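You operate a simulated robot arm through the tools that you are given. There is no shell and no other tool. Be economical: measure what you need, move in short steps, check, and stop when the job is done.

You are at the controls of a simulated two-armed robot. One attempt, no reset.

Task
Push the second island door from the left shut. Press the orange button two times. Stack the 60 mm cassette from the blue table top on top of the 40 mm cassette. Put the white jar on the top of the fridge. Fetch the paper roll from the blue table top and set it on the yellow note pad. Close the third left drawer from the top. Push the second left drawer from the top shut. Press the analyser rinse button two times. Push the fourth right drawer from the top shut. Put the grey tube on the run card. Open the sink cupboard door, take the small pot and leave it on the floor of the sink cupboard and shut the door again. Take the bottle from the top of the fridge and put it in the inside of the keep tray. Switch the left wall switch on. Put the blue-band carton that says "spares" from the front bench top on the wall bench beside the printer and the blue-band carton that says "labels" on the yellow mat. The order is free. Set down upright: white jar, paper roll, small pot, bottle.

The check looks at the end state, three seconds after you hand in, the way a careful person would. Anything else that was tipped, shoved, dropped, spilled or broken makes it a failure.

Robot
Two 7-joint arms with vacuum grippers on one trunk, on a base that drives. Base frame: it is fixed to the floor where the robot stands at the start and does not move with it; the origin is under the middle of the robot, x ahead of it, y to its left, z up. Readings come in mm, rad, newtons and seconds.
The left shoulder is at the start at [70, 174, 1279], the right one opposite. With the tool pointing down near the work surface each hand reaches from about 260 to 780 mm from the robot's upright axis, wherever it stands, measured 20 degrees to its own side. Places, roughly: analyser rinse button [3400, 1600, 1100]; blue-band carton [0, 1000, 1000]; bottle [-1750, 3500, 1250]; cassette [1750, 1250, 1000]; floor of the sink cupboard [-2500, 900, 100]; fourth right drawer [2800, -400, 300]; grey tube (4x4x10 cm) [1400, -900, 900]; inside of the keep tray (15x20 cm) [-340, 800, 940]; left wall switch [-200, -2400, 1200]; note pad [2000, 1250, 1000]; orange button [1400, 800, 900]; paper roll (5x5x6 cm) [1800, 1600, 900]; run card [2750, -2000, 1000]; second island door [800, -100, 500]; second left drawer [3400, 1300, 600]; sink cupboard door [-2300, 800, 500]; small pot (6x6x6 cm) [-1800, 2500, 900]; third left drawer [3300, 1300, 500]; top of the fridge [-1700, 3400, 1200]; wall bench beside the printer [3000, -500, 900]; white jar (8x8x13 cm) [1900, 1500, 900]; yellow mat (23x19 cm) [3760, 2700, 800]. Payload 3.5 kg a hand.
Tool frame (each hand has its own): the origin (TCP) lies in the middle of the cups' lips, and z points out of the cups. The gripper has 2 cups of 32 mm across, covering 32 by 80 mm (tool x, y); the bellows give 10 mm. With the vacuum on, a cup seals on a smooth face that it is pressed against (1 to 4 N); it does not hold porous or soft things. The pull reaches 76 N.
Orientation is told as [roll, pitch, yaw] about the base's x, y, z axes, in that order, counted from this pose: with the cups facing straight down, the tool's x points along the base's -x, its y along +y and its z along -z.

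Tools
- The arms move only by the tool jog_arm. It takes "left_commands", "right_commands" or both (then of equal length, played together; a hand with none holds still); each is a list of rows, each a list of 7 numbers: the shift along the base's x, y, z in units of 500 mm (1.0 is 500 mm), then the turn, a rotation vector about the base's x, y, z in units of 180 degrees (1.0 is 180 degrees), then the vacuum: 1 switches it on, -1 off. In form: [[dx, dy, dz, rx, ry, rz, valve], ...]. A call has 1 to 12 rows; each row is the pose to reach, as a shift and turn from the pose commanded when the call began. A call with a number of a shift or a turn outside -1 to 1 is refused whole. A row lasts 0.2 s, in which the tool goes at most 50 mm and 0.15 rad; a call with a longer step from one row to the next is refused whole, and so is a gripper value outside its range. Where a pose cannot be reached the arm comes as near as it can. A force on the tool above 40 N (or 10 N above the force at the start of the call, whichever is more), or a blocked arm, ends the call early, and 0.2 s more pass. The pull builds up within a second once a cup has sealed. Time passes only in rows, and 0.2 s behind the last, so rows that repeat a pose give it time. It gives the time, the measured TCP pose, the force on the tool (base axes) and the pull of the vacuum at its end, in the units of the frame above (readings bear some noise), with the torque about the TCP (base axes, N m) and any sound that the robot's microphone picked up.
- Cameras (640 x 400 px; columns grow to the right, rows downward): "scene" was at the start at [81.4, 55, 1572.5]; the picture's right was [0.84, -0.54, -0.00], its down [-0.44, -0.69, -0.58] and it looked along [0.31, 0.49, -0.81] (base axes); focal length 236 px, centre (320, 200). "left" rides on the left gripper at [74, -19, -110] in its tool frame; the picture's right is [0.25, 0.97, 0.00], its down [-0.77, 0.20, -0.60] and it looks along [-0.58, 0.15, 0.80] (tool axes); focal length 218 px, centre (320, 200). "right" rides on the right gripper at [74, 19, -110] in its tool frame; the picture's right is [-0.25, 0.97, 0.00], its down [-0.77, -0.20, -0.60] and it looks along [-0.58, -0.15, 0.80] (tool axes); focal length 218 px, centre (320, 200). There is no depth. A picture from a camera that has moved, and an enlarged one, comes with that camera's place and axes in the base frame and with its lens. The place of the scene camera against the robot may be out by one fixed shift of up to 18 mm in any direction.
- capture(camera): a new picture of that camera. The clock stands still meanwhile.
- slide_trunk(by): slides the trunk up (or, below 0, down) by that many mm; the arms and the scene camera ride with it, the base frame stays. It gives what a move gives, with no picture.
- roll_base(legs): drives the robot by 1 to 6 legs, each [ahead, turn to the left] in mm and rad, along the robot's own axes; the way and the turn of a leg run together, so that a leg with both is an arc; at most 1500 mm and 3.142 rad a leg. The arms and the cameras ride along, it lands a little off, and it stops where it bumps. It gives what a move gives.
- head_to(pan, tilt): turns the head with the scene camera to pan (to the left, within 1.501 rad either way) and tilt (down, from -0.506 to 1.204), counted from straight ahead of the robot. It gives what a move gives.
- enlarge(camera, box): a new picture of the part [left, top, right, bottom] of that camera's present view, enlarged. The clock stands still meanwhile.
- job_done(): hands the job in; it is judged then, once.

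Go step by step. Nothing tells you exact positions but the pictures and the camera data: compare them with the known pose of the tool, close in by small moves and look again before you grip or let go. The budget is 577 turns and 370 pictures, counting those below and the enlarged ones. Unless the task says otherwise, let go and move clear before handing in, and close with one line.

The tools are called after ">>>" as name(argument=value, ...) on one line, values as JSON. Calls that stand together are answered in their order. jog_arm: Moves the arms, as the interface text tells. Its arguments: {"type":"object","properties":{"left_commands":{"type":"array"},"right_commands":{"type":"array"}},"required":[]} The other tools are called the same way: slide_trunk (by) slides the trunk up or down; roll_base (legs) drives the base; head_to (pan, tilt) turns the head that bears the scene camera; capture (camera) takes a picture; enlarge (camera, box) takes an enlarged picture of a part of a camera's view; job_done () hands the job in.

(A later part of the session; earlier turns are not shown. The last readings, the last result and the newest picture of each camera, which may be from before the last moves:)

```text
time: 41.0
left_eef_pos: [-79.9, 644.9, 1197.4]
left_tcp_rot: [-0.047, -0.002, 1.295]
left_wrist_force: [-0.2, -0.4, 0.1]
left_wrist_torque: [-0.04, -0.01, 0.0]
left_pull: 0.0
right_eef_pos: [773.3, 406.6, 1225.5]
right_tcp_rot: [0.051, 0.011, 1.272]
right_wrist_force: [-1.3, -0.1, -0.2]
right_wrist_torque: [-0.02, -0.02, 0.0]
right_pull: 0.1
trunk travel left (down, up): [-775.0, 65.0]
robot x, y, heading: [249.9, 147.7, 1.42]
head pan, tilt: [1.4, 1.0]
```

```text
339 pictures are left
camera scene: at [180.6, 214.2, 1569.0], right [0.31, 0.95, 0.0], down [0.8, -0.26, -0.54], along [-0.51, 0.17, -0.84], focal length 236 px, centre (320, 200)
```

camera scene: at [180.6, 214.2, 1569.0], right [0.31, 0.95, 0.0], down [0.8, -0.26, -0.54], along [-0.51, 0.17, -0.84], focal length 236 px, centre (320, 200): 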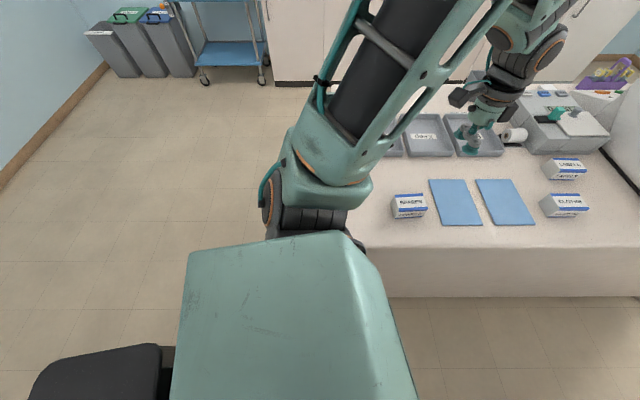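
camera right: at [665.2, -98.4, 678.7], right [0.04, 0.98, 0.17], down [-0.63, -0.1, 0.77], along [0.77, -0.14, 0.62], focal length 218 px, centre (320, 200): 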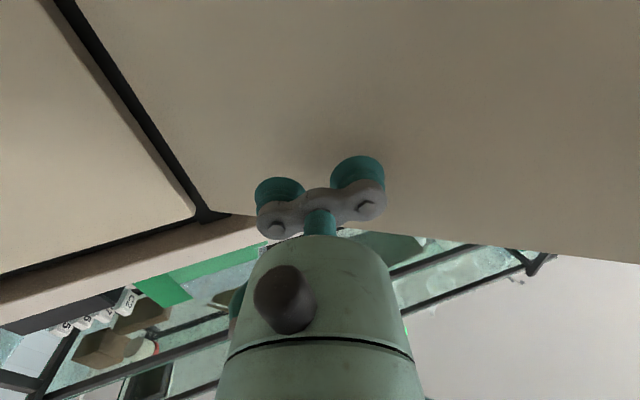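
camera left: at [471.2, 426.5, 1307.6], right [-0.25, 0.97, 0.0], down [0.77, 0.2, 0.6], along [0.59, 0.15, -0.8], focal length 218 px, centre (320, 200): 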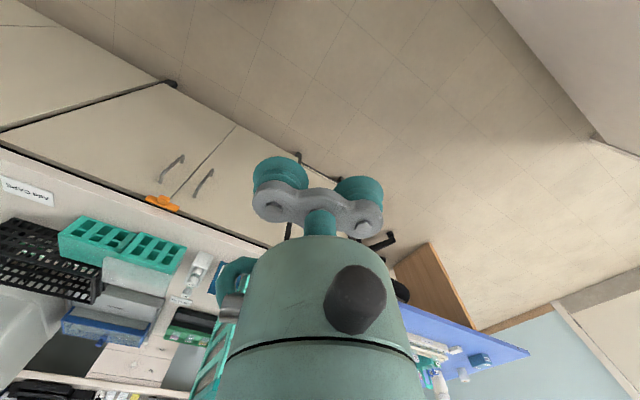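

The head moves freely again now that the hands are out. The base probably grazed the bench side, so I'll swing wider with the trunk raised.

>>> slide_trunk(by=60)

>>> roll_base(legs=[[0, -0.5], [150, 0], [0, 0.332], [497, 0], [0, 1.596]])

>>> head_to(pan=0.0, tilt=0.9)

>>> capture(camera="scene")

```text
time: 42.0
left_eef_pos: [-80.2, 644.3, 1257.9]
left_tcp_rot: [-0.048, -0.001, 1.297]
left_wrist_force: [-0.9, -0.5, 0.0]
left_wrist_torque: [-0.02, 0.0, 0.01]
left_pull: 0.0
right_eef_pos: [772.1, 405.3, 1285.3]
right_tcp_rot: [0.05, 0.01, 1.273]
right_wrist_force: [-0.2, -0.2, 0.0]
right_wrist_torque: [0.0, 0.02, -0.01]
right_pull: 0.0
trunk travel left (down, up): [-835.0, 5.0]
robot x, y, heading: [244.9, 147.1, 1.429]
head pan, tilt: [1.4, 1.0]
```

```text
time: 49.1
left_eef_pos: [239.3, 1270.9, 1262.0]
left_tcp_rot: [-0.053, -0.011, 1.155]
left_wrist_force: [8.7, -2.4, 5.7]
left_wrist_torque: [0.08, 0.17, -0.07]
left_pull: 0.1
right_eef_pos: [1049.2, 931.7, 1285.7]
right_tcp_rot: [0.055, 0.008, 1.155]
right_wrist_force: [0.6, 0.9, 0.6]
right_wrist_torque: [0.03, -0.02, 0.03]
right_pull: 0.2
trunk travel left (down, up): [-835.0, 5.0]
robot x, y, heading: [493.8, 739.6, 1.301]
head pan, tilt: [1.4, 1.0]
stopped in leg 5: the force on the tool passed its limit at 49 N (the readings are from after the stop); the commanded pose is now the measured one
```

```text
time: 50.6
left_eef_pos: [239.0, 1271.1, 1260.4]
left_tcp_rot: [-0.053, -0.011, 1.158]
left_wrist_force: [10.2, -0.2, 6.1]
left_wrist_torque: [0.07, 0.24, -0.21]
left_pull: 0.0
right_eef_pos: [1049.5, 931.7, 1285.4]
right_tcp_rot: [0.053, 0.01, 1.156]
right_wrist_force: [-0.4, 0.2, 0.1]
right_wrist_torque: [-0.01, -0.01, -0.02]
right_pull: 0.0
trunk travel left (down, up): [-835.0, 5.0]
robot x, y, heading: [497.4, 740.5, 1.305]
head pan, tilt: [0.0, 0.901]
```

```text
338 pictures are left
camera scene: at [524.8, 852.6, 1636.3], right [0.96, -0.26, 0.0], down [-0.21, -0.76, -0.62], along [0.16, 0.6, -0.78], focal length 236 px, centre (320, 200)
```

scene: 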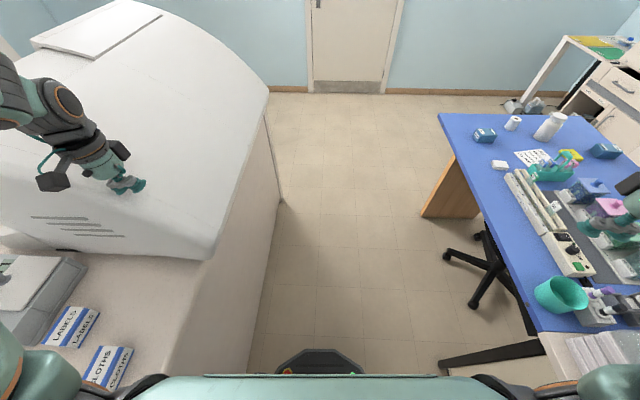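

The left hand touched the sloped face of the white machine. I'll lift it away along the surface normal.

>>> jog_arm(left_commands=[[0.04, -0.02, 0.04, 0, 0, 0, -1], [0.06, -0.04, 0.1, 0, 0, 0, -1], [0.06, -0.08, 0.18, 0, 0, 0, -1], [0.06, -0.12, 0.26, 0, 0, 0, -1], [0.06, -0.16, 0.34, 0, 0, 0, -1]])

>>> capture(camera="scene")

```text
time: 51.8
left_eef_pos: [267.6, 1189.7, 1431.6]
left_tcp_rot: [-0.054, -0.011, 1.16]
left_wrist_force: [0.5, -0.8, 0.8]
left_wrist_torque: [0.02, 0.02, 0.03]
left_pull: 0.0
right_eef_pos: [1048.2, 930.6, 1286.1]
right_tcp_rot: [0.051, 0.009, 1.155]
right_wrist_force: [0.0, -0.9, 0.3]
right_wrist_torque: [-0.01, 0.04, 0.0]
right_pull: 0.0
trunk travel left (down, up): [-835.0, 5.0]
robot x, y, heading: [495.7, 741.4, 1.304]
head pan, tilt: [0.0, 0.901]
```

```text
337 pictures are left
camera scene: at [521.5, 851.9, 1636.4], right [0.96, -0.27, 0.0], down [-0.21, -0.75, -0.62], along [0.16, 0.6, -0.78], focal length 236 px, centre (320, 200)
```

scene: 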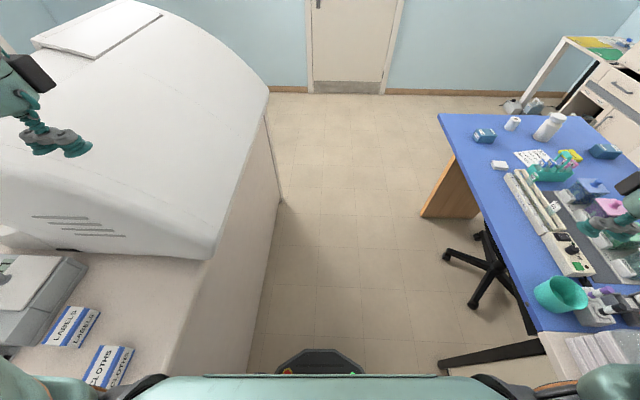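

>>> jog_arm(right_commands=[[0, 0, 0.09, 0, 0, 0, -1], [-0.04, 0, 0.17, 0, 0, 0, -1], [-0.08, 0, 0.25, 0, 0, 0, -1], [-0.12, 0, 0.32, 0, 0, 0, -1]])

>>> roll_base(legs=[[0, 1.545]])

>>> capture(camera="scene")

```text
time: 52.8
left_eef_pos: [266.0, 1191.1, 1431.1]
left_tcp_rot: [-0.054, -0.013, 1.158]
left_wrist_force: [1.0, 0.1, 0.2]
left_wrist_torque: [0.0, 0.01, -0.01]
left_pull: 0.1
right_eef_pos: [985.9, 931.9, 1447.1]
right_tcp_rot: [0.051, 0.011, 1.153]
right_wrist_force: [0.0, 0.0, -0.9]
right_wrist_torque: [0.03, -0.03, -0.01]
right_pull: 0.1
trunk travel left (down, up): [-835.0, 5.0]
robot x, y, heading: [496.9, 740.6, 1.305]
head pan, tilt: [0.0, 0.901]
```

```text
time: 57.0
left_eef_pos: [35.2, 528.4, 1430.6]
left_tcp_rot: [-0.053, -0.013, 2.689]
left_wrist_force: [-0.1, 0.4, 0.5]
left_wrist_torque: [0.0, 0.03, -0.01]
left_pull: 0.1
right_eef_pos: [321.5, 1238.9, 1446.9]
right_tcp_rot: [0.051, 0.01, 2.685]
right_wrist_force: [0.6, 0.8, -0.7]
right_wrist_torque: [0.0, 0.01, -0.01]
right_pull: 0.0
trunk travel left (down, up): [-835.0, 5.0]
robot x, y, heading: [498.1, 741.2, 2.833]
head pan, tilt: [0.0, 0.901]
```

```text
336 pictures are left
camera scene: at [368.0, 771.4, 1636.3], right [0.3, 0.95, 0.0], down [0.75, -0.24, -0.62], along [-0.59, 0.19, -0.78], focal length 236 px, centre (320, 200)
```

scene: 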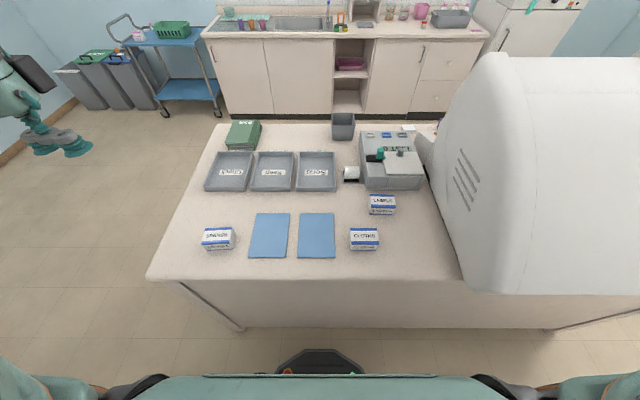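

I have a good overview: SPARES near (-105,576), LABELS near (-57,1137). I'll send both hands to hover above them.

>>> jog_arm(left_commands=[[-0.03, 0.01, -0.06, -0.0015, 0.0007, 0.005, -1], [-0.06, 0.02, -0.13, -0.003, 0.0015, 0.01, -1], [-0.09, 0.03, -0.2, -0.0045, 0.0022, 0.015, -1], [-0.12, 0.04, -0.28, -0.006, 0.003, 0.02, -1], [-0.14, 0.05, -0.36, -0.0075, 0.0037, 0.026, -1], [-0.17, 0.06, -0.44, -0.009, 0.0044, 0.032, -1], [-0.2, 0.07, -0.52, -0.0105, 0.0052, 0.037, -1], [-0.23, 0.08, -0.59, -0.012, 0.006, 0.042, -1], [-0.26, 0.09, -0.66, -0.0135, 0.0067, 0.047, -1], [-0.28, 0.096, -0.7, -0.015, 0.0074, 0.051, -1], [-0.28, 0.096, -0.7, -0.015, 0.0074, 0.051, -1], [-0.28, 0.096, -0.7, -0.015, 0.0074, 0.051, -1]], right_commands=[[-0.03, -0.08, -0.03, 0.001, -0.0005, 0.004, -1], [-0.07, -0.16, -0.06, 0.002, -0.001, 0.008, -1], [-0.13, -0.2, -0.12, 0.003, -0.0015, 0.012, -1], [-0.1996, -0.2, -0.189, 0.0045, -0.002, 0.017, -1], [-0.269, -0.2, -0.258, 0.006, -0.003, 0.022, -1], [-0.338, -0.2, -0.326, 0.0075, -0.0036, 0.027, -1], [-0.408, -0.2, -0.395, 0.009, -0.0043, 0.031, -1], [-0.477, -0.2, -0.464, 0.01, -0.005, 0.036, -1], [-0.547, -0.2, -0.533, 0.011, -0.0055, 0.04, -1], [-0.617, -0.2, -0.602, 0.012, -0.006, 0.044, -1], [-0.686, -0.2, -0.671, 0.0135, -0.0066, 0.048, -1], [-0.756, -0.204, -0.74, 0.0146, -0.0072, 0.052, -1]])

>>> capture(camera="left")

>>> capture(camera="right")

>>> capture(camera="scene")

```text
time: 59.6
left_eef_pos: [-106.4, 575.4, 1080.4]
left_tcp_rot: [-0.003, -0.014, 2.848]
left_wrist_force: [0.1, 0.1, 0.8]
left_wrist_torque: [-0.01, -0.05, 0.0]
left_pull: 0.2
right_eef_pos: [-58.9, 1138.5, 1076.2]
right_tcp_rot: [0.001, 0.016, 2.848]
right_wrist_force: [-0.2, -0.3, 0.3]
right_wrist_torque: [-0.04, -0.04, 0.0]
right_pull: 0.1
right hand out of reach, approached as far as the arm can: row 2, 3
trunk travel left (down, up): [-835.0, 5.0]
robot x, y, heading: [496.3, 739.5, 2.828]
head pan, tilt: [0.0, 0.901]
```

```text
335 pictures are left
camera left: at [-30.5, 571.8, 1189.0], right [-0.04, -1.0, -0.01], down [-0.79, 0.03, 0.62], along [-0.61, 0.03, -0.79], focal length 218 px, centre (320, 200)
```

left: 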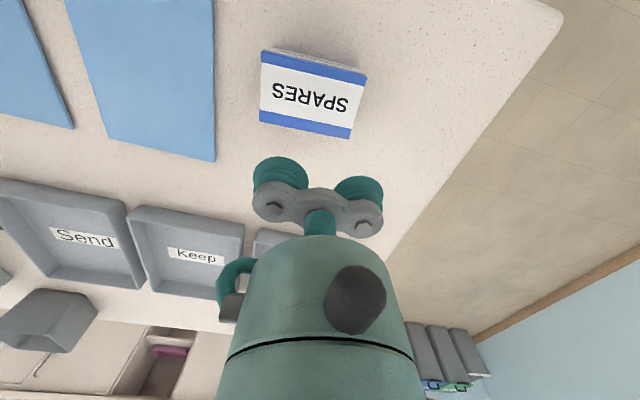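

```text
334 pictures are left
camera right: at [2.4, 1100.1, 1185.9], right [-0.52, -0.85, 0.0], down [-0.69, 0.42, 0.59], along [-0.5, 0.31, -0.81], focal length 218 px, centre (320, 200)
```

right: 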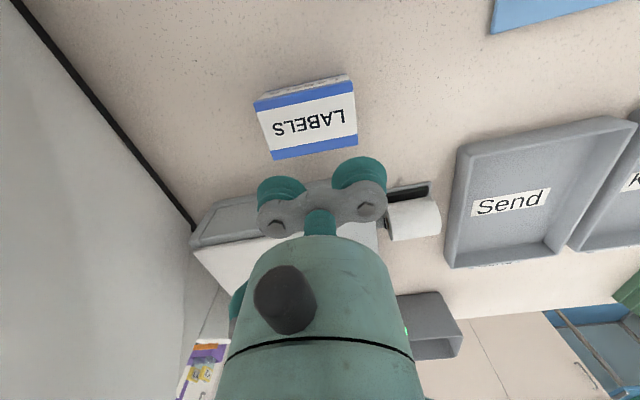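

```text
333 pictures are left
camera scene: at [364.9, 772.2, 1636.1], right [0.3, 0.95, 0.0], down [0.75, -0.24, -0.62], along [-0.59, 0.19, -0.79], focal length 236 px, centre (320, 200)
```

scene: 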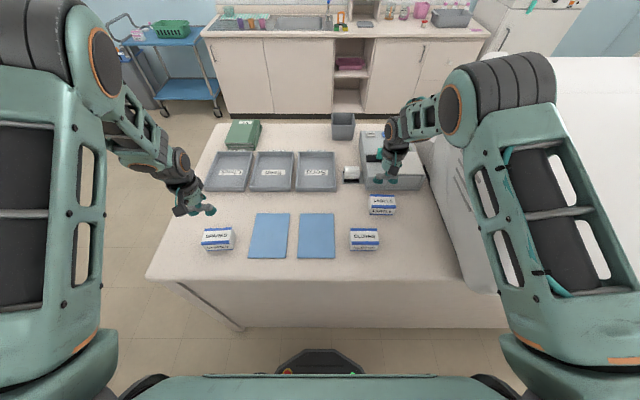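

Both cartons are aligned with the cups. I'll centre over each and descend part way.

>>> jog_arm(left_commands=[[0.03, 0.008, -0.045, 0, 0, 0, -1], [0.06, 0.016, -0.09, 0, 0, 0, -1]], right_commands=[[0.02, 0, -0.04, 0, 0, 0, -1], [0.04, 0, -0.08, 0, 0, 0, -1]])

>>> capture(camera="left")

>>> capture(camera="right")

```text
time: 60.2
left_eef_pos: [-76.5, 584.4, 1035.3]
left_tcp_rot: [-0.002, -0.016, 2.848]
left_wrist_force: [0.4, 0.6, 0.0]
left_wrist_torque: [-0.01, -0.03, 0.0]
left_pull: 0.1
right_eef_pos: [-38.7, 1137.1, 1034.5]
right_tcp_rot: [-0.002, 0.016, 2.85]
right_wrist_force: [0.3, -0.6, -0.9]
right_wrist_torque: [-0.03, -0.01, 0.04]
right_pull: 0.1
trunk travel left (down, up): [-835.0, 5.0]
robot x, y, heading: [495.3, 735.5, 2.834]
head pan, tilt: [0.0, 0.901]
```

```text
332 pictures are left
camera left: at [0.0, 579.7, 1144.2], right [-0.04, -1.0, -0.01], down [-0.79, 0.03, 0.62], along [-0.62, 0.03, -0.79], focal length 218 px, centre (320, 200)
```

left: 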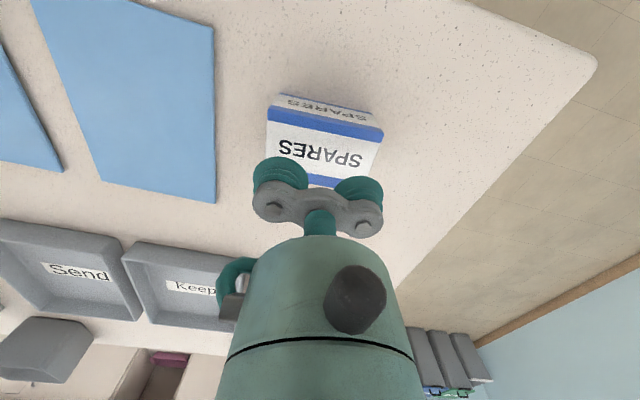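

```text
331 pictures are left
camera right: at [23.7, 1099.0, 1146.5], right [-0.52, -0.85, 0.0], down [-0.69, 0.42, 0.59], along [-0.5, 0.31, -0.81], focal length 218 px, centre (320, 200)
```

right: 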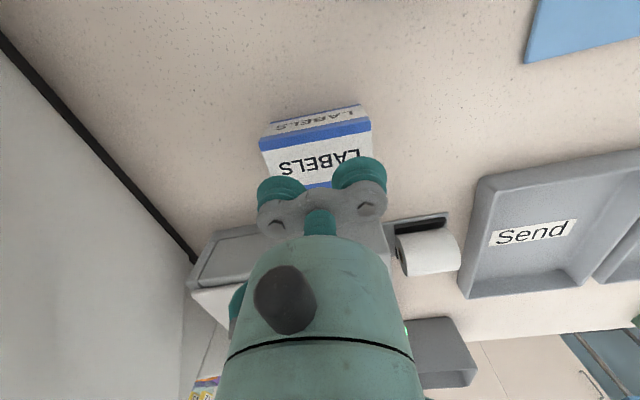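

>>> jog_arm(left_commands=[[0.012, -0.003, -0.02, 0, 0, 0, 1], [0.012, -0.003, -0.04, 0, 0, 0, 1], [0.012, -0.003, -0.06, 0, 0, 0, 1], [0.012, -0.003, -0.07, 0, 0, 0, 1]], right_commands=[[0.008, -0.002, -0.02, 0, 0, 0, 1], [0.008, -0.002, -0.04, 0, 0, 0, 1], [0.008, -0.002, -0.06, 0, 0, 0, 1], [0.008, -0.002, -0.07, 0, 0, 0, 1]])

>>> capture(camera="left")

>>> capture(camera="right")

```text
time: 61.2
left_eef_pos: [-70.4, 582.3, 1000.3]
left_tcp_rot: [-0.001, -0.017, 2.848]
left_wrist_force: [-0.2, 0.5, 0.1]
left_wrist_torque: [0.01, 0.02, -0.03]
left_pull: 0.0
right_eef_pos: [-34.0, 1134.9, 1002.3]
right_tcp_rot: [0.002, 0.015, 2.849]
right_wrist_force: [0.1, -0.2, -0.1]
right_wrist_torque: [-0.02, -0.02, -0.05]
right_pull: 0.0
trunk travel left (down, up): [-835.0, 5.0]
robot x, y, heading: [498.5, 740.6, 2.827]
head pan, tilt: [0.0, 0.901]
```

```text
330 pictures are left
camera left: at [7.5, 577.6, 1109.8], right [-0.04, -1.0, -0.01], down [-0.79, 0.03, 0.62], along [-0.62, 0.03, -0.79], focal length 218 px, centre (320, 200)
```

left: 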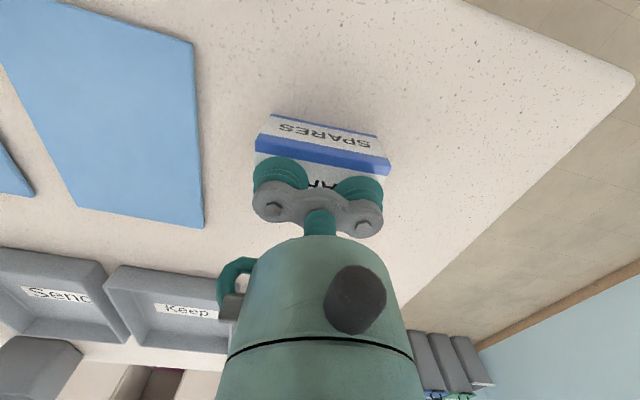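

```text
329 pictures are left
camera right: at [28.9, 1097.0, 1112.6], right [-0.52, -0.85, 0.0], down [-0.69, 0.42, 0.59], along [-0.51, 0.31, -0.8], focal length 218 px, centre (320, 200)
```

right: 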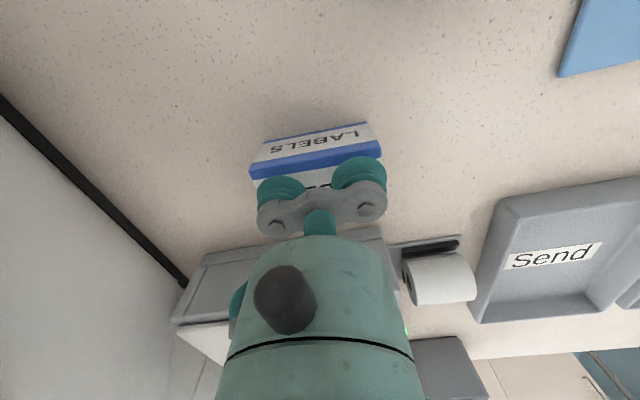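

>>> jog_arm(left_commands=[[0, 0, -0.01, 0, 0, 0, 1], [0, 0, -0.02, 0, 0, 0, 1], [0, 0, -0.03, 0, 0, 0, 1], [0, 0, -0.04, 0, 0, 0, 1], [0, 0, -0.04, 0, 0, 0, 1]], right_commands=[[0, 0, -0.01, 0, 0, 0, 1], [0, 0, -0.02, 0, 0, 0, 1], [0, 0, -0.03, 0, 0, 0, 1], [0, 0, -0.04, 0, 0, 0, 1], [0, 0, -0.04, 0, 0, 0, 1]])

```text
time: 62.2
left_eef_pos: [-69.3, 582.7, 989.0]
left_tcp_rot: [-0.001, -0.031, 2.848]
left_wrist_force: [2.9, -0.4, 20.7]
left_wrist_torque: [-0.16, -0.49, 0.03]
left_pull: 75.8
right_eef_pos: [-30.6, 1136.7, 990.4]
right_tcp_rot: [0.0, 0.004, 2.849]
right_wrist_force: [3.0, -0.8, 8.2]
right_wrist_torque: [0.13, 0.11, 0.01]
right_pull: 75.5
trunk travel left (down, up): [-835.0, 5.0]
robot x, y, heading: [494.3, 739.2, 2.827]
head pan, tilt: [0.0, 0.901]
stopped in row 4 (left hand): the force on the tool passed its limit at 43 N (the readings are from after the stop); the commanded pose is now the measured one
```

Both cartons are sealed on. I'll lift them together.

>>> jog_arm(left_commands=[[0, 0, 0.04, 0, 0, 0, 1], [0, 0, 0.1, 0, 0, 0, 1], [0, 0, 0.19, 0, 0, 0, 1], [0, 0, 0.28, 0, 0, 0, 1], [0, 0, 0.37, 0, 0, 0, 1], [0, 0, 0.46, 0, 0, 0, 1], [0, 0, 0.55, 0, 0, 0, 1], [0, 0, 0.6, 0, 0, 0, 1]], right_commands=[[0, 0, 0.04, 0, 0, 0, 1], [0, 0, 0.1, 0, 0, 0, 1], [0, 0, 0.19, 0, 0, 0, 1], [0, 0, 0.28, 0, 0, 0, 1], [0, 0, 0.37, 0, 0, 0, 1], [0, 0, 0.46, 0, 0, 0, 1], [0, 0, 0.55, 0, 0, 0, 1], [0, 0, 0.6, 0, 0, 0, 1]])

>>> capture(camera="scene")

```text
time: 64.0
left_eef_pos: [-70.9, 583.1, 1284.6]
left_tcp_rot: [0.0, -0.026, 2.847]
left_wrist_force: [0.1, -0.4, -1.7]
left_wrist_torque: [-0.02, -0.01, 0.03]
left_pull: 75.1
right_eef_pos: [-33.9, 1134.0, 1286.2]
right_tcp_rot: [0.001, 0.008, 2.851]
right_wrist_force: [0.0, 0.2, -0.1]
right_wrist_torque: [0.05, 0.0, 0.03]
right_pull: 37.9
trunk travel left (down, up): [-835.0, 5.0]
robot x, y, heading: [496.3, 739.5, 2.834]
head pan, tilt: [0.0, 0.901]
```

```text
328 pictures are left
camera scene: at [369.5, 770.8, 1636.4], right [0.3, 0.95, 0.0], down [0.75, -0.24, -0.62], along [-0.59, 0.19, -0.78], focal length 236 px, centre (320, 200)
```

scene: 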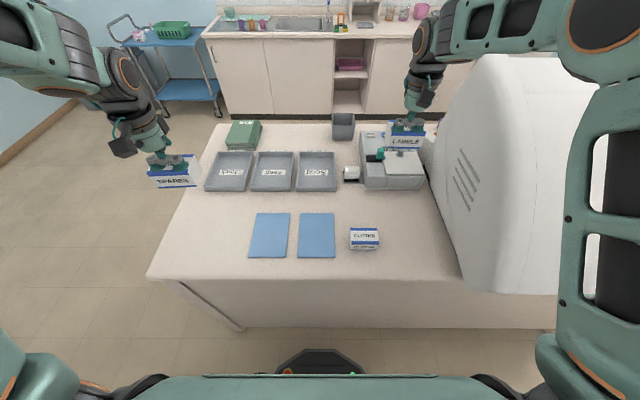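

Both cartons are up; the right one holds on one cup, which is enough for this weight. I'll pull the hands in, back off and turn along the aisle.

>>> jog_arm(left_commands=[[0.05, -0.06, 0.0, 0, 0, 0, 1], [0.1, -0.12, 0, 0, 0, 0, 1], [0.154, -0.174, 0, 0, 0, 0, 1], [0.154, -0.174, 0, 0, 0, 0, 1], [0.154, -0.174, 0, 0, 0, 0, 1], [0.154, -0.174, 0, 0, 0, 0, 1]], right_commands=[[0.07, 0, 0, 0, 0, 0, 1], [0.14, 0, 0, 0, 0, 0, 1], [0.21, 0, 0, 0, 0, 0, 1], [0.28, -0.004, 0, 0, 0, 0, 1], [0.35, -0.006, 0, 0, 0, 0, 1], [0.416, -0.008, 0, 0, 0, 0, 1]])

>>> roll_base(legs=[[-170, 0], [0, -1.55]])

>>> head_to(pan=-0.4, tilt=0.6)

>>> capture(camera="scene")

```text
time: 65.4
left_eef_pos: [6.2, 495.8, 1286.2]
left_tcp_rot: [0.0, -0.027, 2.848]
left_wrist_force: [-0.2, 0.1, -1.0]
left_wrist_torque: [0.02, 0.02, 0.0]
left_pull: 75.7
right_eef_pos: [174.3, 1132.0, 1286.9]
right_tcp_rot: [0.0, 0.006, 2.851]
right_wrist_force: [-0.2, 0.2, -1.0]
right_wrist_torque: [0.0, 0.0, 0.04]
right_pull: 37.8
trunk travel left (down, up): [-835.0, 5.0]
robot x, y, heading: [495.3, 741.1, 2.834]
head pan, tilt: [0.0, 0.901]
```

```text
time: 70.6
left_eef_pos: [404.1, 1173.8, 1284.8]
left_tcp_rot: [0.0, -0.024, 1.298]
left_wrist_force: [0.0, 0.1, 0.5]
left_wrist_torque: [-0.01, -0.01, -0.02]
left_pull: 75.3
right_eef_pos: [1044.7, 1019.7, 1286.4]
right_tcp_rot: [-0.001, 0.009, 1.298]
right_wrist_force: [-0.9, -0.8, -0.9]
right_wrist_torque: [-0.02, 0.01, 0.03]
right_pull: 37.7
trunk travel left (down, up): [-835.0, 5.0]
robot x, y, heading: [656.9, 683.4, 1.284]
head pan, tilt: [0.0, 0.901]
```

```text
time: 71.5
left_eef_pos: [405.0, 1174.1, 1285.4]
left_tcp_rot: [-0.001, -0.026, 1.297]
left_wrist_force: [2.0, -0.3, -1.3]
left_wrist_torque: [-0.03, -0.01, -0.03]
left_pull: 75.6
right_eef_pos: [1044.0, 1018.8, 1286.2]
right_tcp_rot: [0.0, 0.008, 1.3]
right_wrist_force: [0.6, -0.1, 0.1]
right_wrist_torque: [0.02, -0.03, 0.02]
right_pull: 38.2
trunk travel left (down, up): [-835.0, 5.0]
robot x, y, heading: [661.7, 687.7, 1.282]
head pan, tilt: [-0.4, 0.6]
```

```text
327 pictures are left
camera scene: at [720.7, 797.4, 1661.1], right [0.77, -0.63, 0.0], down [-0.36, -0.44, -0.82], along [0.52, 0.64, -0.57], focal length 236 px, centre (320, 200)
```

scene: 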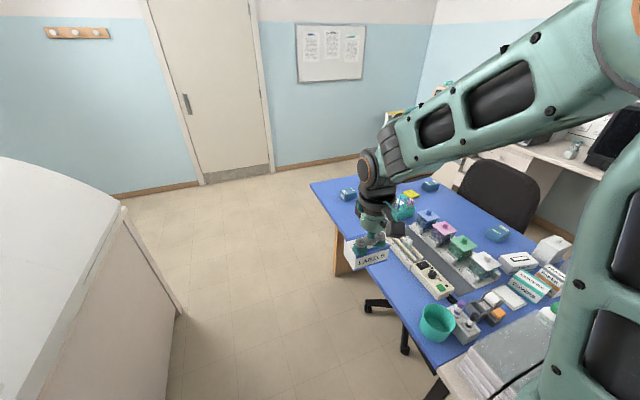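

The way ahead is clear. I'll drive along the aisle past the blue table.

>>> roll_base(legs=[[1500, 0], [450, -0.3], [0, -0.6]])

>>> head_to(pan=-0.2, tilt=0.45)

>>> capture(camera="scene")

```text
time: 82.9
left_eef_pos: [1522.5, 3042.9, 1284.9]
left_tcp_rot: [-0.003, -0.026, 0.384]
left_wrist_force: [-0.1, 0.3, -1.2]
left_wrist_torque: [0.0, 0.03, -0.05]
left_pull: 75.2
right_eef_pos: [1789.7, 2441.5, 1286.0]
right_tcp_rot: [-0.001, 0.01, 0.386]
right_wrist_force: [0.1, -0.3, -1.1]
right_wrist_torque: [-0.03, -0.03, 0.0]
right_pull: 38.0
trunk travel left (down, up): [-835.0, 5.0]
robot x, y, heading: [1292.3, 2540.5, 0.372]
head pan, tilt: [-0.4, 0.6]
```

```text
time: 83.7
left_eef_pos: [1520.5, 3041.5, 1285.6]
left_tcp_rot: [0.0, -0.027, 0.383]
left_wrist_force: [0.4, -0.2, -0.8]
left_wrist_torque: [0.0, 0.0, 0.02]
left_pull: 75.6
right_eef_pos: [1792.0, 2440.9, 1285.2]
right_tcp_rot: [0.0, 0.008, 0.385]
right_wrist_force: [-0.1, -1.2, -1.1]
right_wrist_torque: [-0.04, -0.01, 0.02]
right_pull: 37.9
trunk travel left (down, up): [-835.0, 5.0]
robot x, y, heading: [1293.8, 2545.8, 0.369]
head pan, tilt: [-0.201, 0.45]
```

```text
326 pictures are left
camera scene: at [1421.4, 2570.9, 1674.7], right [0.17, -0.99, 0.0], down [-0.43, -0.07, -0.9], along [0.89, 0.15, -0.44], focal length 236 px, centre (320, 200)
```

scene: 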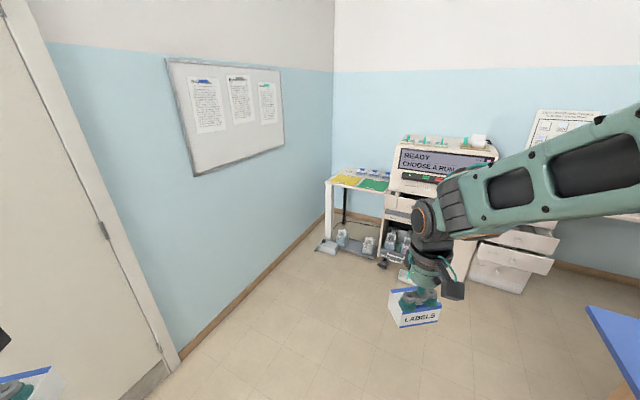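

The yellow mat is on the low table left of the analyser. I'll drive closer and look again.

>>> roll_base(legs=[[0, -0.217], [1350, 0], [0, -0.4]])

>>> head_to(pan=0.1, tilt=0.6)

>>> capture(camera="scene")

```text
time: 92.4
left_eef_pos: [3110.0, 3021.6, 1284.6]
left_tcp_rot: [-0.002, -0.026, -0.234]
left_wrist_force: [-1.0, -0.3, -1.2]
left_wrist_torque: [-0.02, 0.06, 0.03]
left_pull: 75.2
right_eef_pos: [2979.4, 2377.0, 1287.1]
right_tcp_rot: [-0.002, 0.009, -0.233]
right_wrist_force: [-1.2, -0.6, 0.0]
right_wrist_torque: [-0.03, -0.05, 0.02]
right_pull: 37.7
trunk travel left (down, up): [-835.0, 5.0]
robot x, y, heading: [2636.0, 2749.1, -0.251]
head pan, tilt: [-0.201, 0.45]
```

```text
time: 93.2
left_eef_pos: [3109.6, 3019.6, 1284.7]
left_tcp_rot: [-0.001, -0.028, -0.237]
left_wrist_force: [-0.1, 0.0, -0.6]
left_wrist_torque: [0.04, 0.01, 0.0]
left_pull: 75.5
right_eef_pos: [2979.4, 2374.7, 1285.6]
right_tcp_rot: [-0.001, 0.009, -0.234]
right_wrist_force: [0.6, 0.7, -0.4]
right_wrist_torque: [-0.01, -0.01, 0.02]
right_pull: 38.1
trunk travel left (down, up): [-835.0, 5.0]
robot x, y, heading: [2636.1, 2749.7, -0.25]
head pan, tilt: [0.099, 0.6]
```

```text
325 pictures are left
camera scene: at [2761.5, 2716.0, 1661.2], right [-0.15, -0.99, 0.0], down [-0.56, 0.09, -0.83], along [0.82, -0.12, -0.56], focal length 236 px, centre (320, 200)
```

scene: 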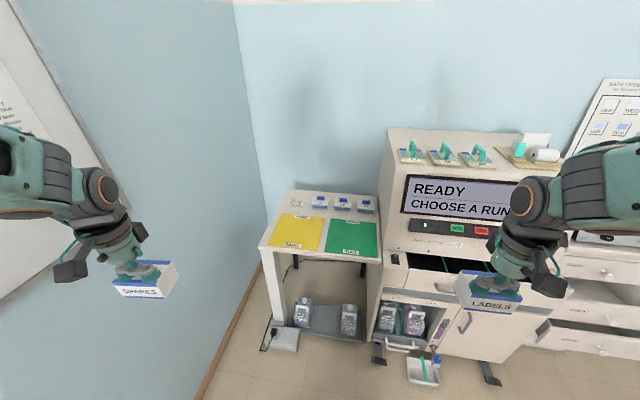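

Mat centre is near (3725,2697,800). The wall on the left is close, so I'll bring the left hand to the middle before driving in.

>>> jog_arm(left_commands=[[-0.007, -0.09, 0, 0, 0, 0, 1], [-0.014, -0.18, 0, 0, 0, 0, 1], [-0.021, -0.27, 0, 0, 0, 0, 1], [-0.028, -0.36, 0, 0, 0, 0, 1], [-0.036, -0.45, 0, 0, 0, 0, 1]])

>>> roll_base(legs=[[0, 0.432], [490, 0], [0, -0.476]])

>>> head_to(pan=0, tilt=0.9)

>>> capture(camera="scene")

```text
time: 94.4
left_eef_pos: [3091.8, 2792.3, 1284.9]
left_tcp_rot: [0.002, -0.026, -0.236]
left_wrist_force: [-0.8, -0.5, -0.8]
left_wrist_torque: [0.0, 0.01, 0.03]
left_pull: 75.4
right_eef_pos: [2979.1, 2373.9, 1285.8]
right_tcp_rot: [0.001, 0.01, -0.234]
right_wrist_force: [-0.8, -0.1, -0.2]
right_wrist_torque: [0.0, -0.04, 0.06]
right_pull: 38.0
trunk travel left (down, up): [-835.0, 5.0]
robot x, y, heading: [2634.4, 2750.0, -0.246]
head pan, tilt: [0.099, 0.6]
```

```text
time: 99.9
left_eef_pos: [3566.1, 2864.4, 1284.5]
left_tcp_rot: [-0.002, -0.028, -0.276]
left_wrist_force: [-0.1, -0.8, -0.6]
left_wrist_torque: [0.01, 0.04, -0.01]
left_pull: 76.2
right_eef_pos: [3436.8, 2450.1, 1286.8]
right_tcp_rot: [-0.001, 0.008, -0.275]
right_wrist_force: [-1.1, 1.9, -1.0]
right_wrist_torque: [0.0, 0.02, 0.02]
right_pull: 38.0
trunk travel left (down, up): [-835.0, 5.0]
robot x, y, heading: [3108.0, 2833.0, -0.292]
head pan, tilt: [0.099, 0.6]
```

```text
time: 100.7
left_eef_pos: [3566.1, 2862.4, 1285.0]
left_tcp_rot: [0.001, -0.028, -0.277]
left_wrist_force: [0.2, 0.2, -0.6]
left_wrist_torque: [0.01, -0.01, -0.03]
left_pull: 75.6
right_eef_pos: [3436.6, 2449.7, 1286.9]
right_tcp_rot: [-0.001, 0.008, -0.276]
right_wrist_force: [-0.2, -0.7, -0.4]
right_wrist_torque: [0.0, -0.02, 0.02]
right_pull: 38.0
trunk travel left (down, up): [-835.0, 5.0]
robot x, y, heading: [3104.6, 2836.2, -0.289]
head pan, tilt: [0.0, 0.901]
```

```text
324 pictures are left
camera scene: at [3219.0, 2793.4, 1636.4], right [-0.29, -0.96, 0.0], down [-0.75, 0.23, -0.62], along [0.6, -0.18, -0.78], focal length 236 px, centre (320, 200)
```

scene: 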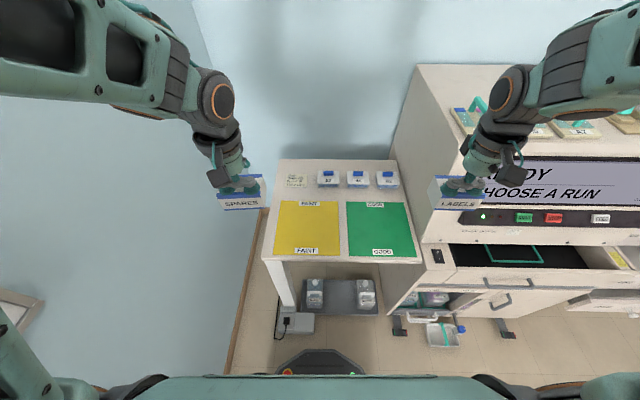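

>>> jog_arm(left_commands=[[0.02, 0.07, 0.04, 0, 0, 0, 1], [0.045, 0.15, 0.08, 0, 0, 0, 1], [0.07, 0.23, 0.12, 0, 0, 0, 1], [0.07, 0.23, 0.12, 0, 0, 0, 1], [0.07, 0.23, 0.12, 0, 0, 0, 1], [0.07, 0.23, 0.12, 0, 0, 0, 1], [0.07, 0.23, 0.12, 0, 0, 0, 1], [0.07, 0.23, 0.12, 0, 0, 0, 1], [0.07, 0.23, 0.12, 0, 0, 0, 1], [0.07, 0.23, 0.12, 0, 0, 0, 1]], right_commands=[[0, 0, 0, 0, 0, 0, 1], [0.026, 0.087, 0, 0, 0, 0, 1], [0.052, 0.173, 0, 0, 0, 0, 1], [0.079, 0.26, 0, 0, 0, 0, 1], [0.105, 0.346, 0, 0, 0, 0, 1], [0.131, 0.433, 0, 0, 0, 0, 1], [0.158, 0.52, 0, 0, 0, 0, 1], [0.184, 0.606, 0, 0, 0, 0, 1], [0.27, 0.58, -0.03, 0, 0, 0, 1], [0.355, 0.555, -0.06, 0, 0, 0, 1]])

>>> capture(camera="scene")

```text
time: 102.9
left_eef_pos: [3606.0, 2977.6, 1344.9]
left_tcp_rot: [0.001, -0.024, -0.278]
left_wrist_force: [0.6, 0.1, -0.8]
left_wrist_torque: [-0.02, 0.01, 0.0]
left_pull: 75.6
right_eef_pos: [3618.1, 2725.9, 1255.9]
right_tcp_rot: [0.004, 0.01, -0.276]
right_wrist_force: [0.9, -0.4, -0.8]
right_wrist_torque: [0.01, 0.01, 0.01]
right_pull: 38.0
trunk travel left (down, up): [-835.0, 5.0]
robot x, y, heading: [3109.5, 2838.7, -0.29]
head pan, tilt: [0.0, 0.901]
```

```text
323 pictures are left
camera scene: at [3223.2, 2791.8, 1636.0], right [-0.29, -0.96, 0.0], down [-0.75, 0.23, -0.62], along [0.59, -0.18, -0.79], focal length 236 px, centre (320, 200)
```

scene: 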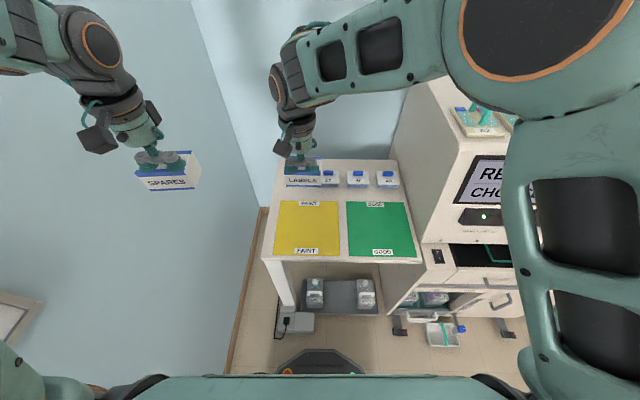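

>>> jog_arm(right_commands=[[0.08, -0.023, -0.02, 0, 0, 0, 1], [0.155, -0.045, -0.06, 0, 0, 0, 1], [0.225, -0.068, -0.12, 0, 0, 0, 1], [0.225, -0.068, -0.21, 0, 0, 0, 1], [0.225, -0.068, -0.3, 0, 0, 0, 1], [0.225, -0.068, -0.39, 0, 0, 0, 1], [0.225, -0.068, -0.48, 0, 0, 0, 1], [0.225, -0.068, -0.56, 0, 0, 0, 1]])

>>> capture(camera="scene")

>>> capture(camera="right")

```text
time: 104.7
left_eef_pos: [3604.1, 2979.2, 1344.9]
left_tcp_rot: [0.001, -0.023, -0.277]
left_wrist_force: [-0.1, 0.3, -0.2]
left_wrist_torque: [-0.01, 0.01, -0.01]
left_pull: 75.3
right_eef_pos: [3727.9, 2691.1, 975.0]
right_tcp_rot: [-0.002, 0.007, -0.276]
right_wrist_force: [0.6, -0.3, -0.7]
right_wrist_torque: [0.01, 0.01, -0.03]
right_pull: 38.3
trunk travel left (down, up): [-835.0, 5.0]
robot x, y, heading: [3101.5, 2837.7, -0.283]
head pan, tilt: [0.0, 0.901]
```

```text
322 pictures are left
camera scene: at [3220.7, 2793.1, 1636.3], right [-0.29, -0.96, 0.0], down [-0.75, 0.23, -0.62], along [0.59, -0.18, -0.78], focal length 236 px, centre (320, 200)
```

scene: 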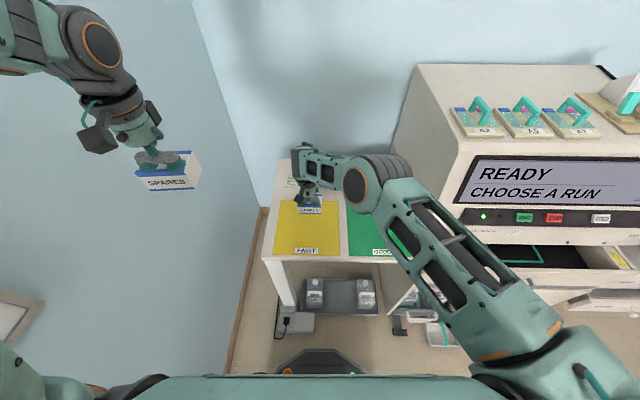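

```text
321 pictures are left
camera right: at [3662.5, 2730.5, 1085.0], right [0.51, 0.86, 0.0], down [0.69, -0.4, 0.6], along [0.51, -0.31, -0.8], focal length 218 px, centre (320, 200)
```

right: 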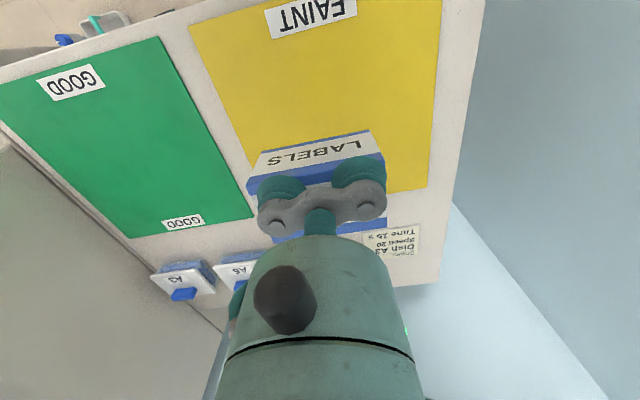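

>>> jog_arm(right_commands=[[0, 0.01, -0.03, 0, 0, 0, 1], [0, 0.02, -0.06, 0, 0, 0, 1], [0, 0.02, -0.09, 0, 0, 0, 1], [0, 0.02, -0.1, 0, 0, 0, 1], [0, 0.02, -0.108, 0, 0, 0, 1]])

>>> capture(camera="right")

```text
time: 105.9
left_eef_pos: [3603.1, 2978.7, 1344.8]
left_tcp_rot: [0.0, -0.026, -0.276]
left_wrist_force: [-0.6, 0.0, -0.9]
left_wrist_torque: [0.02, 0.01, 0.02]
left_pull: 75.6
right_eef_pos: [3717.3, 2694.5, 939.8]
right_tcp_rot: [-0.001, 0.009, -0.277]
right_wrist_force: [0.5, 0.2, 0.2]
right_wrist_torque: [-0.02, -0.01, 0.04]
right_pull: 37.6
right hand out of reach, approached as far as the arm can: row 1, 2, 3, 4, 5
trunk travel left (down, up): [-835.0, 5.0]
robot x, y, heading: [3107.3, 2833.9, -0.289]
head pan, tilt: [0.0, 0.901]
```

```text
320 pictures are left
camera right: at [3652.4, 2734.0, 1049.9], right [0.51, 0.86, 0.0], down [0.69, -0.4, 0.6], along [0.51, -0.31, -0.8], focal length 218 px, centre (320, 200)
```

right: 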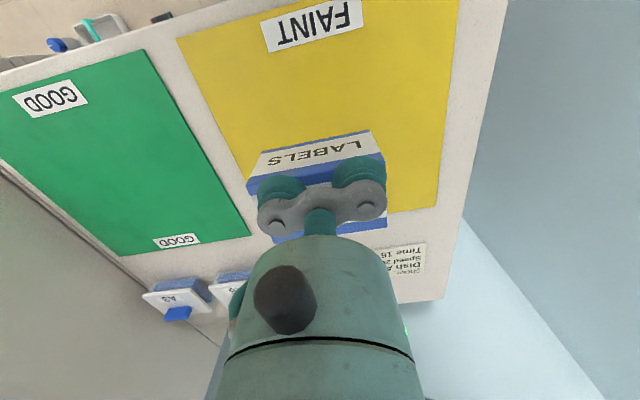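

The arm is at full stretch here. I'll lift a bit and lower the trunk to gain reach.

>>> jog_arm(right_commands=[[0, 0.0, 0.09, 0, 0, 0, 1], [0, 0.0, 0.18, 0, 0, 0, 1], [0.02, 0.01, 0.2, 0, 0, 0, 1]])

>>> slide_trunk(by=-110)

>>> capture(camera="right")

```text
time: 106.7
left_eef_pos: [3604.7, 2978.7, 1344.6]
left_tcp_rot: [-0.002, -0.026, -0.278]
left_wrist_force: [-0.1, 0.1, -0.7]
left_wrist_torque: [0.01, 0.02, 0.0]
left_pull: 75.0
right_eef_pos: [3727.5, 2700.7, 1040.2]
right_tcp_rot: [-0.002, 0.008, -0.275]
right_wrist_force: [0.2, 0.5, 0.3]
right_wrist_torque: [-0.04, -0.03, 0.01]
right_pull: 38.1
trunk travel left (down, up): [-835.0, 5.0]
robot x, y, heading: [3107.6, 2834.3, -0.287]
head pan, tilt: [0.0, 0.901]
```

```text
time: 108.2
left_eef_pos: [3602.1, 2978.9, 1236.1]
left_tcp_rot: [-0.001, -0.026, -0.278]
left_wrist_force: [-0.4, 0.1, 0.1]
left_wrist_torque: [0.0, 0.02, 0.0]
left_pull: 75.4
right_eef_pos: [3725.9, 2699.2, 930.7]
right_tcp_rot: [-0.001, 0.009, -0.276]
right_wrist_force: [0.3, 0.4, -1.6]
right_wrist_torque: [-0.02, -0.01, 0.04]
right_pull: 38.2
trunk travel left (down, up): [-725.0, 115.0]
robot x, y, heading: [3107.8, 2836.1, -0.289]
head pan, tilt: [0.0, 0.901]
```

```text
319 pictures are left
camera right: at [3661.3, 2738.7, 1040.1], right [0.51, 0.86, 0.0], down [0.69, -0.4, 0.6], along [0.51, -0.31, -0.8], focal length 218 px, centre (320, 200)
```

right: 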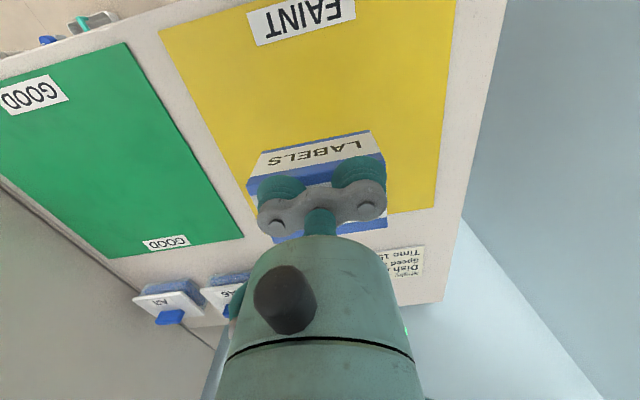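

>>> jog_arm(right_commands=[[0.006, 0.007, -0.02, 0, 0, 0, 1], [0.012, 0.014, -0.035, 0, 0, 0, 1], [0.012, 0.014, -0.045, 0, 0, 0, 1], [0.012, 0.014, -0.053, 0, 0, 0, 1], [0.012, 0.014, -0.06, 0, 0, 0, 1]])

```text
time: 109.3
left_eef_pos: [3601.4, 2980.0, 1235.8]
left_tcp_rot: [-0.001, -0.026, -0.279]
left_wrist_force: [0.1, 0.3, -0.8]
left_wrist_torque: [0.06, 0.03, 0.02]
left_pull: 75.0
right_eef_pos: [3727.2, 2702.6, 906.2]
right_tcp_rot: [-0.001, 0.01, -0.276]
right_wrist_force: [0.0, 0.5, -1.1]
right_wrist_torque: [0.0, -0.05, -0.01]
right_pull: 38.0
right hand out of reach, approached as far as the arm can: row 2, 3, 4, 5
trunk travel left (down, up): [-725.0, 115.0]
robot x, y, heading: [3105.8, 2833.8, -0.289]
head pan, tilt: [0.0, 0.901]
```

>>> slide_trunk(by=-12)

```text
time: 110.0
left_eef_pos: [3602.8, 2978.4, 1222.2]
left_tcp_rot: [0.0, -0.027, -0.278]
left_wrist_force: [0.7, 0.4, -0.4]
left_wrist_torque: [0.0, -0.02, 0.0]
left_pull: 75.8
right_eef_pos: [3726.4, 2703.6, 894.3]
right_tcp_rot: [-0.002, 0.01, -0.276]
right_wrist_force: [-0.3, 0.4, -0.8]
right_wrist_torque: [0.01, -0.02, 0.0]
right_pull: 37.2
trunk travel left (down, up): [-713.0, 127.0]
robot x, y, heading: [3102.7, 2836.2, -0.294]
head pan, tilt: [0.0, 0.901]
```

>>> slide_trunk(by=-12)

>>> capture(camera="right")

```text
time: 110.5
left_eef_pos: [3601.8, 2979.2, 1211.2]
left_tcp_rot: [0.0, -0.027, -0.279]
left_wrist_force: [-0.3, 0.2, -1.4]
left_wrist_torque: [0.0, -0.02, -0.05]
left_pull: 75.2
right_eef_pos: [3726.1, 2702.4, 882.2]
right_tcp_rot: [-0.003, 0.009, -0.277]
right_wrist_force: [-0.3, 0.0, -0.5]
right_wrist_torque: [-0.02, 0.0, 0.01]
right_pull: 37.9
trunk travel left (down, up): [-701.0, 139.0]
robot x, y, heading: [3105.0, 2837.1, -0.292]
head pan, tilt: [0.0, 0.901]
```

```text
318 pictures are left
camera right: at [3661.1, 2741.9, 992.2], right [0.51, 0.86, 0.0], down [0.69, -0.4, 0.6], along [0.51, -0.31, -0.8], focal length 218 px, centre (320, 200)
```

right: 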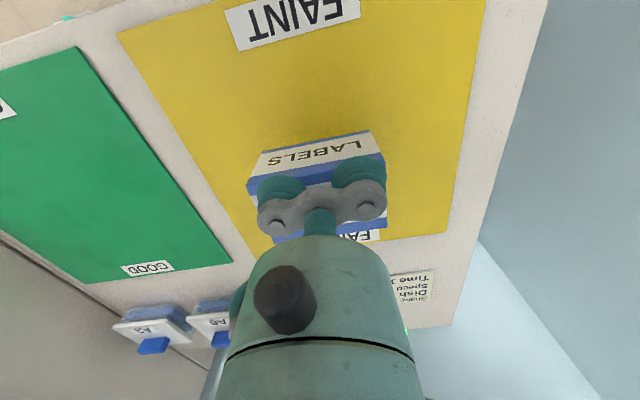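

>>> slide_trunk(by=-15)

>>> slide_trunk(by=-6)

>>> slide_trunk(by=-5)

```text
time: 111.2
left_eef_pos: [3602.0, 2978.7, 1195.6]
left_tcp_rot: [0.0, -0.026, -0.278]
left_wrist_force: [-0.6, -0.1, -0.1]
left_wrist_torque: [0.02, 0.0, 0.03]
left_pull: 75.0
right_eef_pos: [3726.0, 2702.2, 867.7]
right_tcp_rot: [-0.001, 0.009, -0.277]
right_wrist_force: [0.8, 0.2, -0.5]
right_wrist_torque: [-0.02, 0.01, 0.01]
right_pull: 37.8
trunk travel left (down, up): [-686.0, 154.0]
robot x, y, heading: [3108.2, 2838.3, -0.295]
head pan, tilt: [0.0, 0.901]
```

```text
time: 111.7
left_eef_pos: [3603.6, 2979.3, 1189.3]
left_tcp_rot: [0.0, -0.026, -0.278]
left_wrist_force: [0.7, -1.0, -0.6]
left_wrist_torque: [-0.01, 0.02, -0.02]
left_pull: 75.5
right_eef_pos: [3725.7, 2703.2, 862.2]
right_tcp_rot: [0.0, 0.009, -0.275]
right_wrist_force: [0.1, -0.7, -0.6]
right_wrist_torque: [0.0, -0.02, 0.01]
right_pull: 37.5
trunk travel left (down, up): [-680.0, 160.0]
robot x, y, heading: [3104.8, 2836.3, -0.292]
head pan, tilt: [0.0, 0.901]
```

```text
time: 112.3
left_eef_pos: [3602.1, 2979.3, 1185.3]
left_tcp_rot: [0.0, -0.025, -0.278]
left_wrist_force: [0.5, -0.8, -0.5]
left_wrist_torque: [0.0, 0.01, 0.01]
left_pull: 75.2
right_eef_pos: [3725.8, 2703.0, 856.3]
right_tcp_rot: [-0.001, 0.007, -0.277]
right_wrist_force: [0.5, 0.5, -0.9]
right_wrist_torque: [-0.03, -0.02, 0.03]
right_pull: 37.6
trunk travel left (down, up): [-675.0, 165.0]
robot x, y, heading: [3107.8, 2836.4, -0.293]
head pan, tilt: [0.0, 0.901]
```

>>> jog_arm(right_commands=[[0.01, 0, -0.006, 0, 0, 0, 1], [0.02, 0, -0.012, 0, 0, 0, 1], [0.02, 0, -0.018, 0, 0, 0, 1], [0.02, 0, -0.024, 0, 0, 0, 1]])

>>> capture(camera="right")

```text
time: 113.3
left_eef_pos: [3602.0, 2979.0, 1185.1]
left_tcp_rot: [-0.001, -0.027, -0.278]
left_wrist_force: [0.3, 0.2, -0.2]
left_wrist_torque: [0.01, 0.03, 0.02]
left_pull: 75.6
right_eef_pos: [3726.3, 2699.5, 849.0]
right_tcp_rot: [-0.001, 0.009, -0.275]
right_wrist_force: [-0.9, -0.1, -0.2]
right_wrist_torque: [-0.01, 0.02, 0.02]
right_pull: 37.6
right hand out of reach, approached as far as the arm can: row 1, 2, 3, 4
trunk travel left (down, up): [-675.0, 165.0]
robot x, y, heading: [3105.3, 2833.4, -0.294]
head pan, tilt: [0.0, 0.901]
```

```text
317 pictures are left
camera right: at [3661.5, 2738.0, 958.4], right [0.51, 0.86, 0.0], down [0.69, -0.4, 0.6], along [0.51, -0.31, -0.8], focal length 218 px, centre (320, 200)
```

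right: 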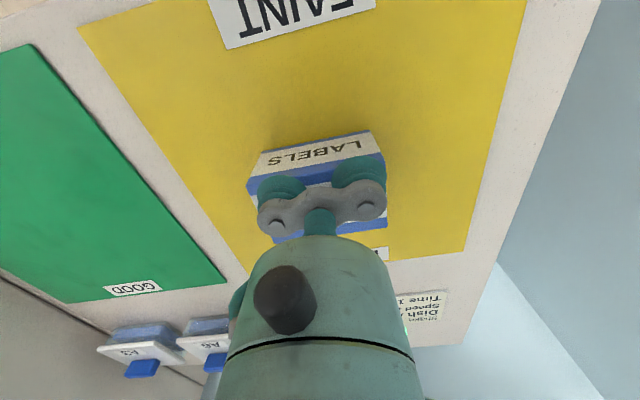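

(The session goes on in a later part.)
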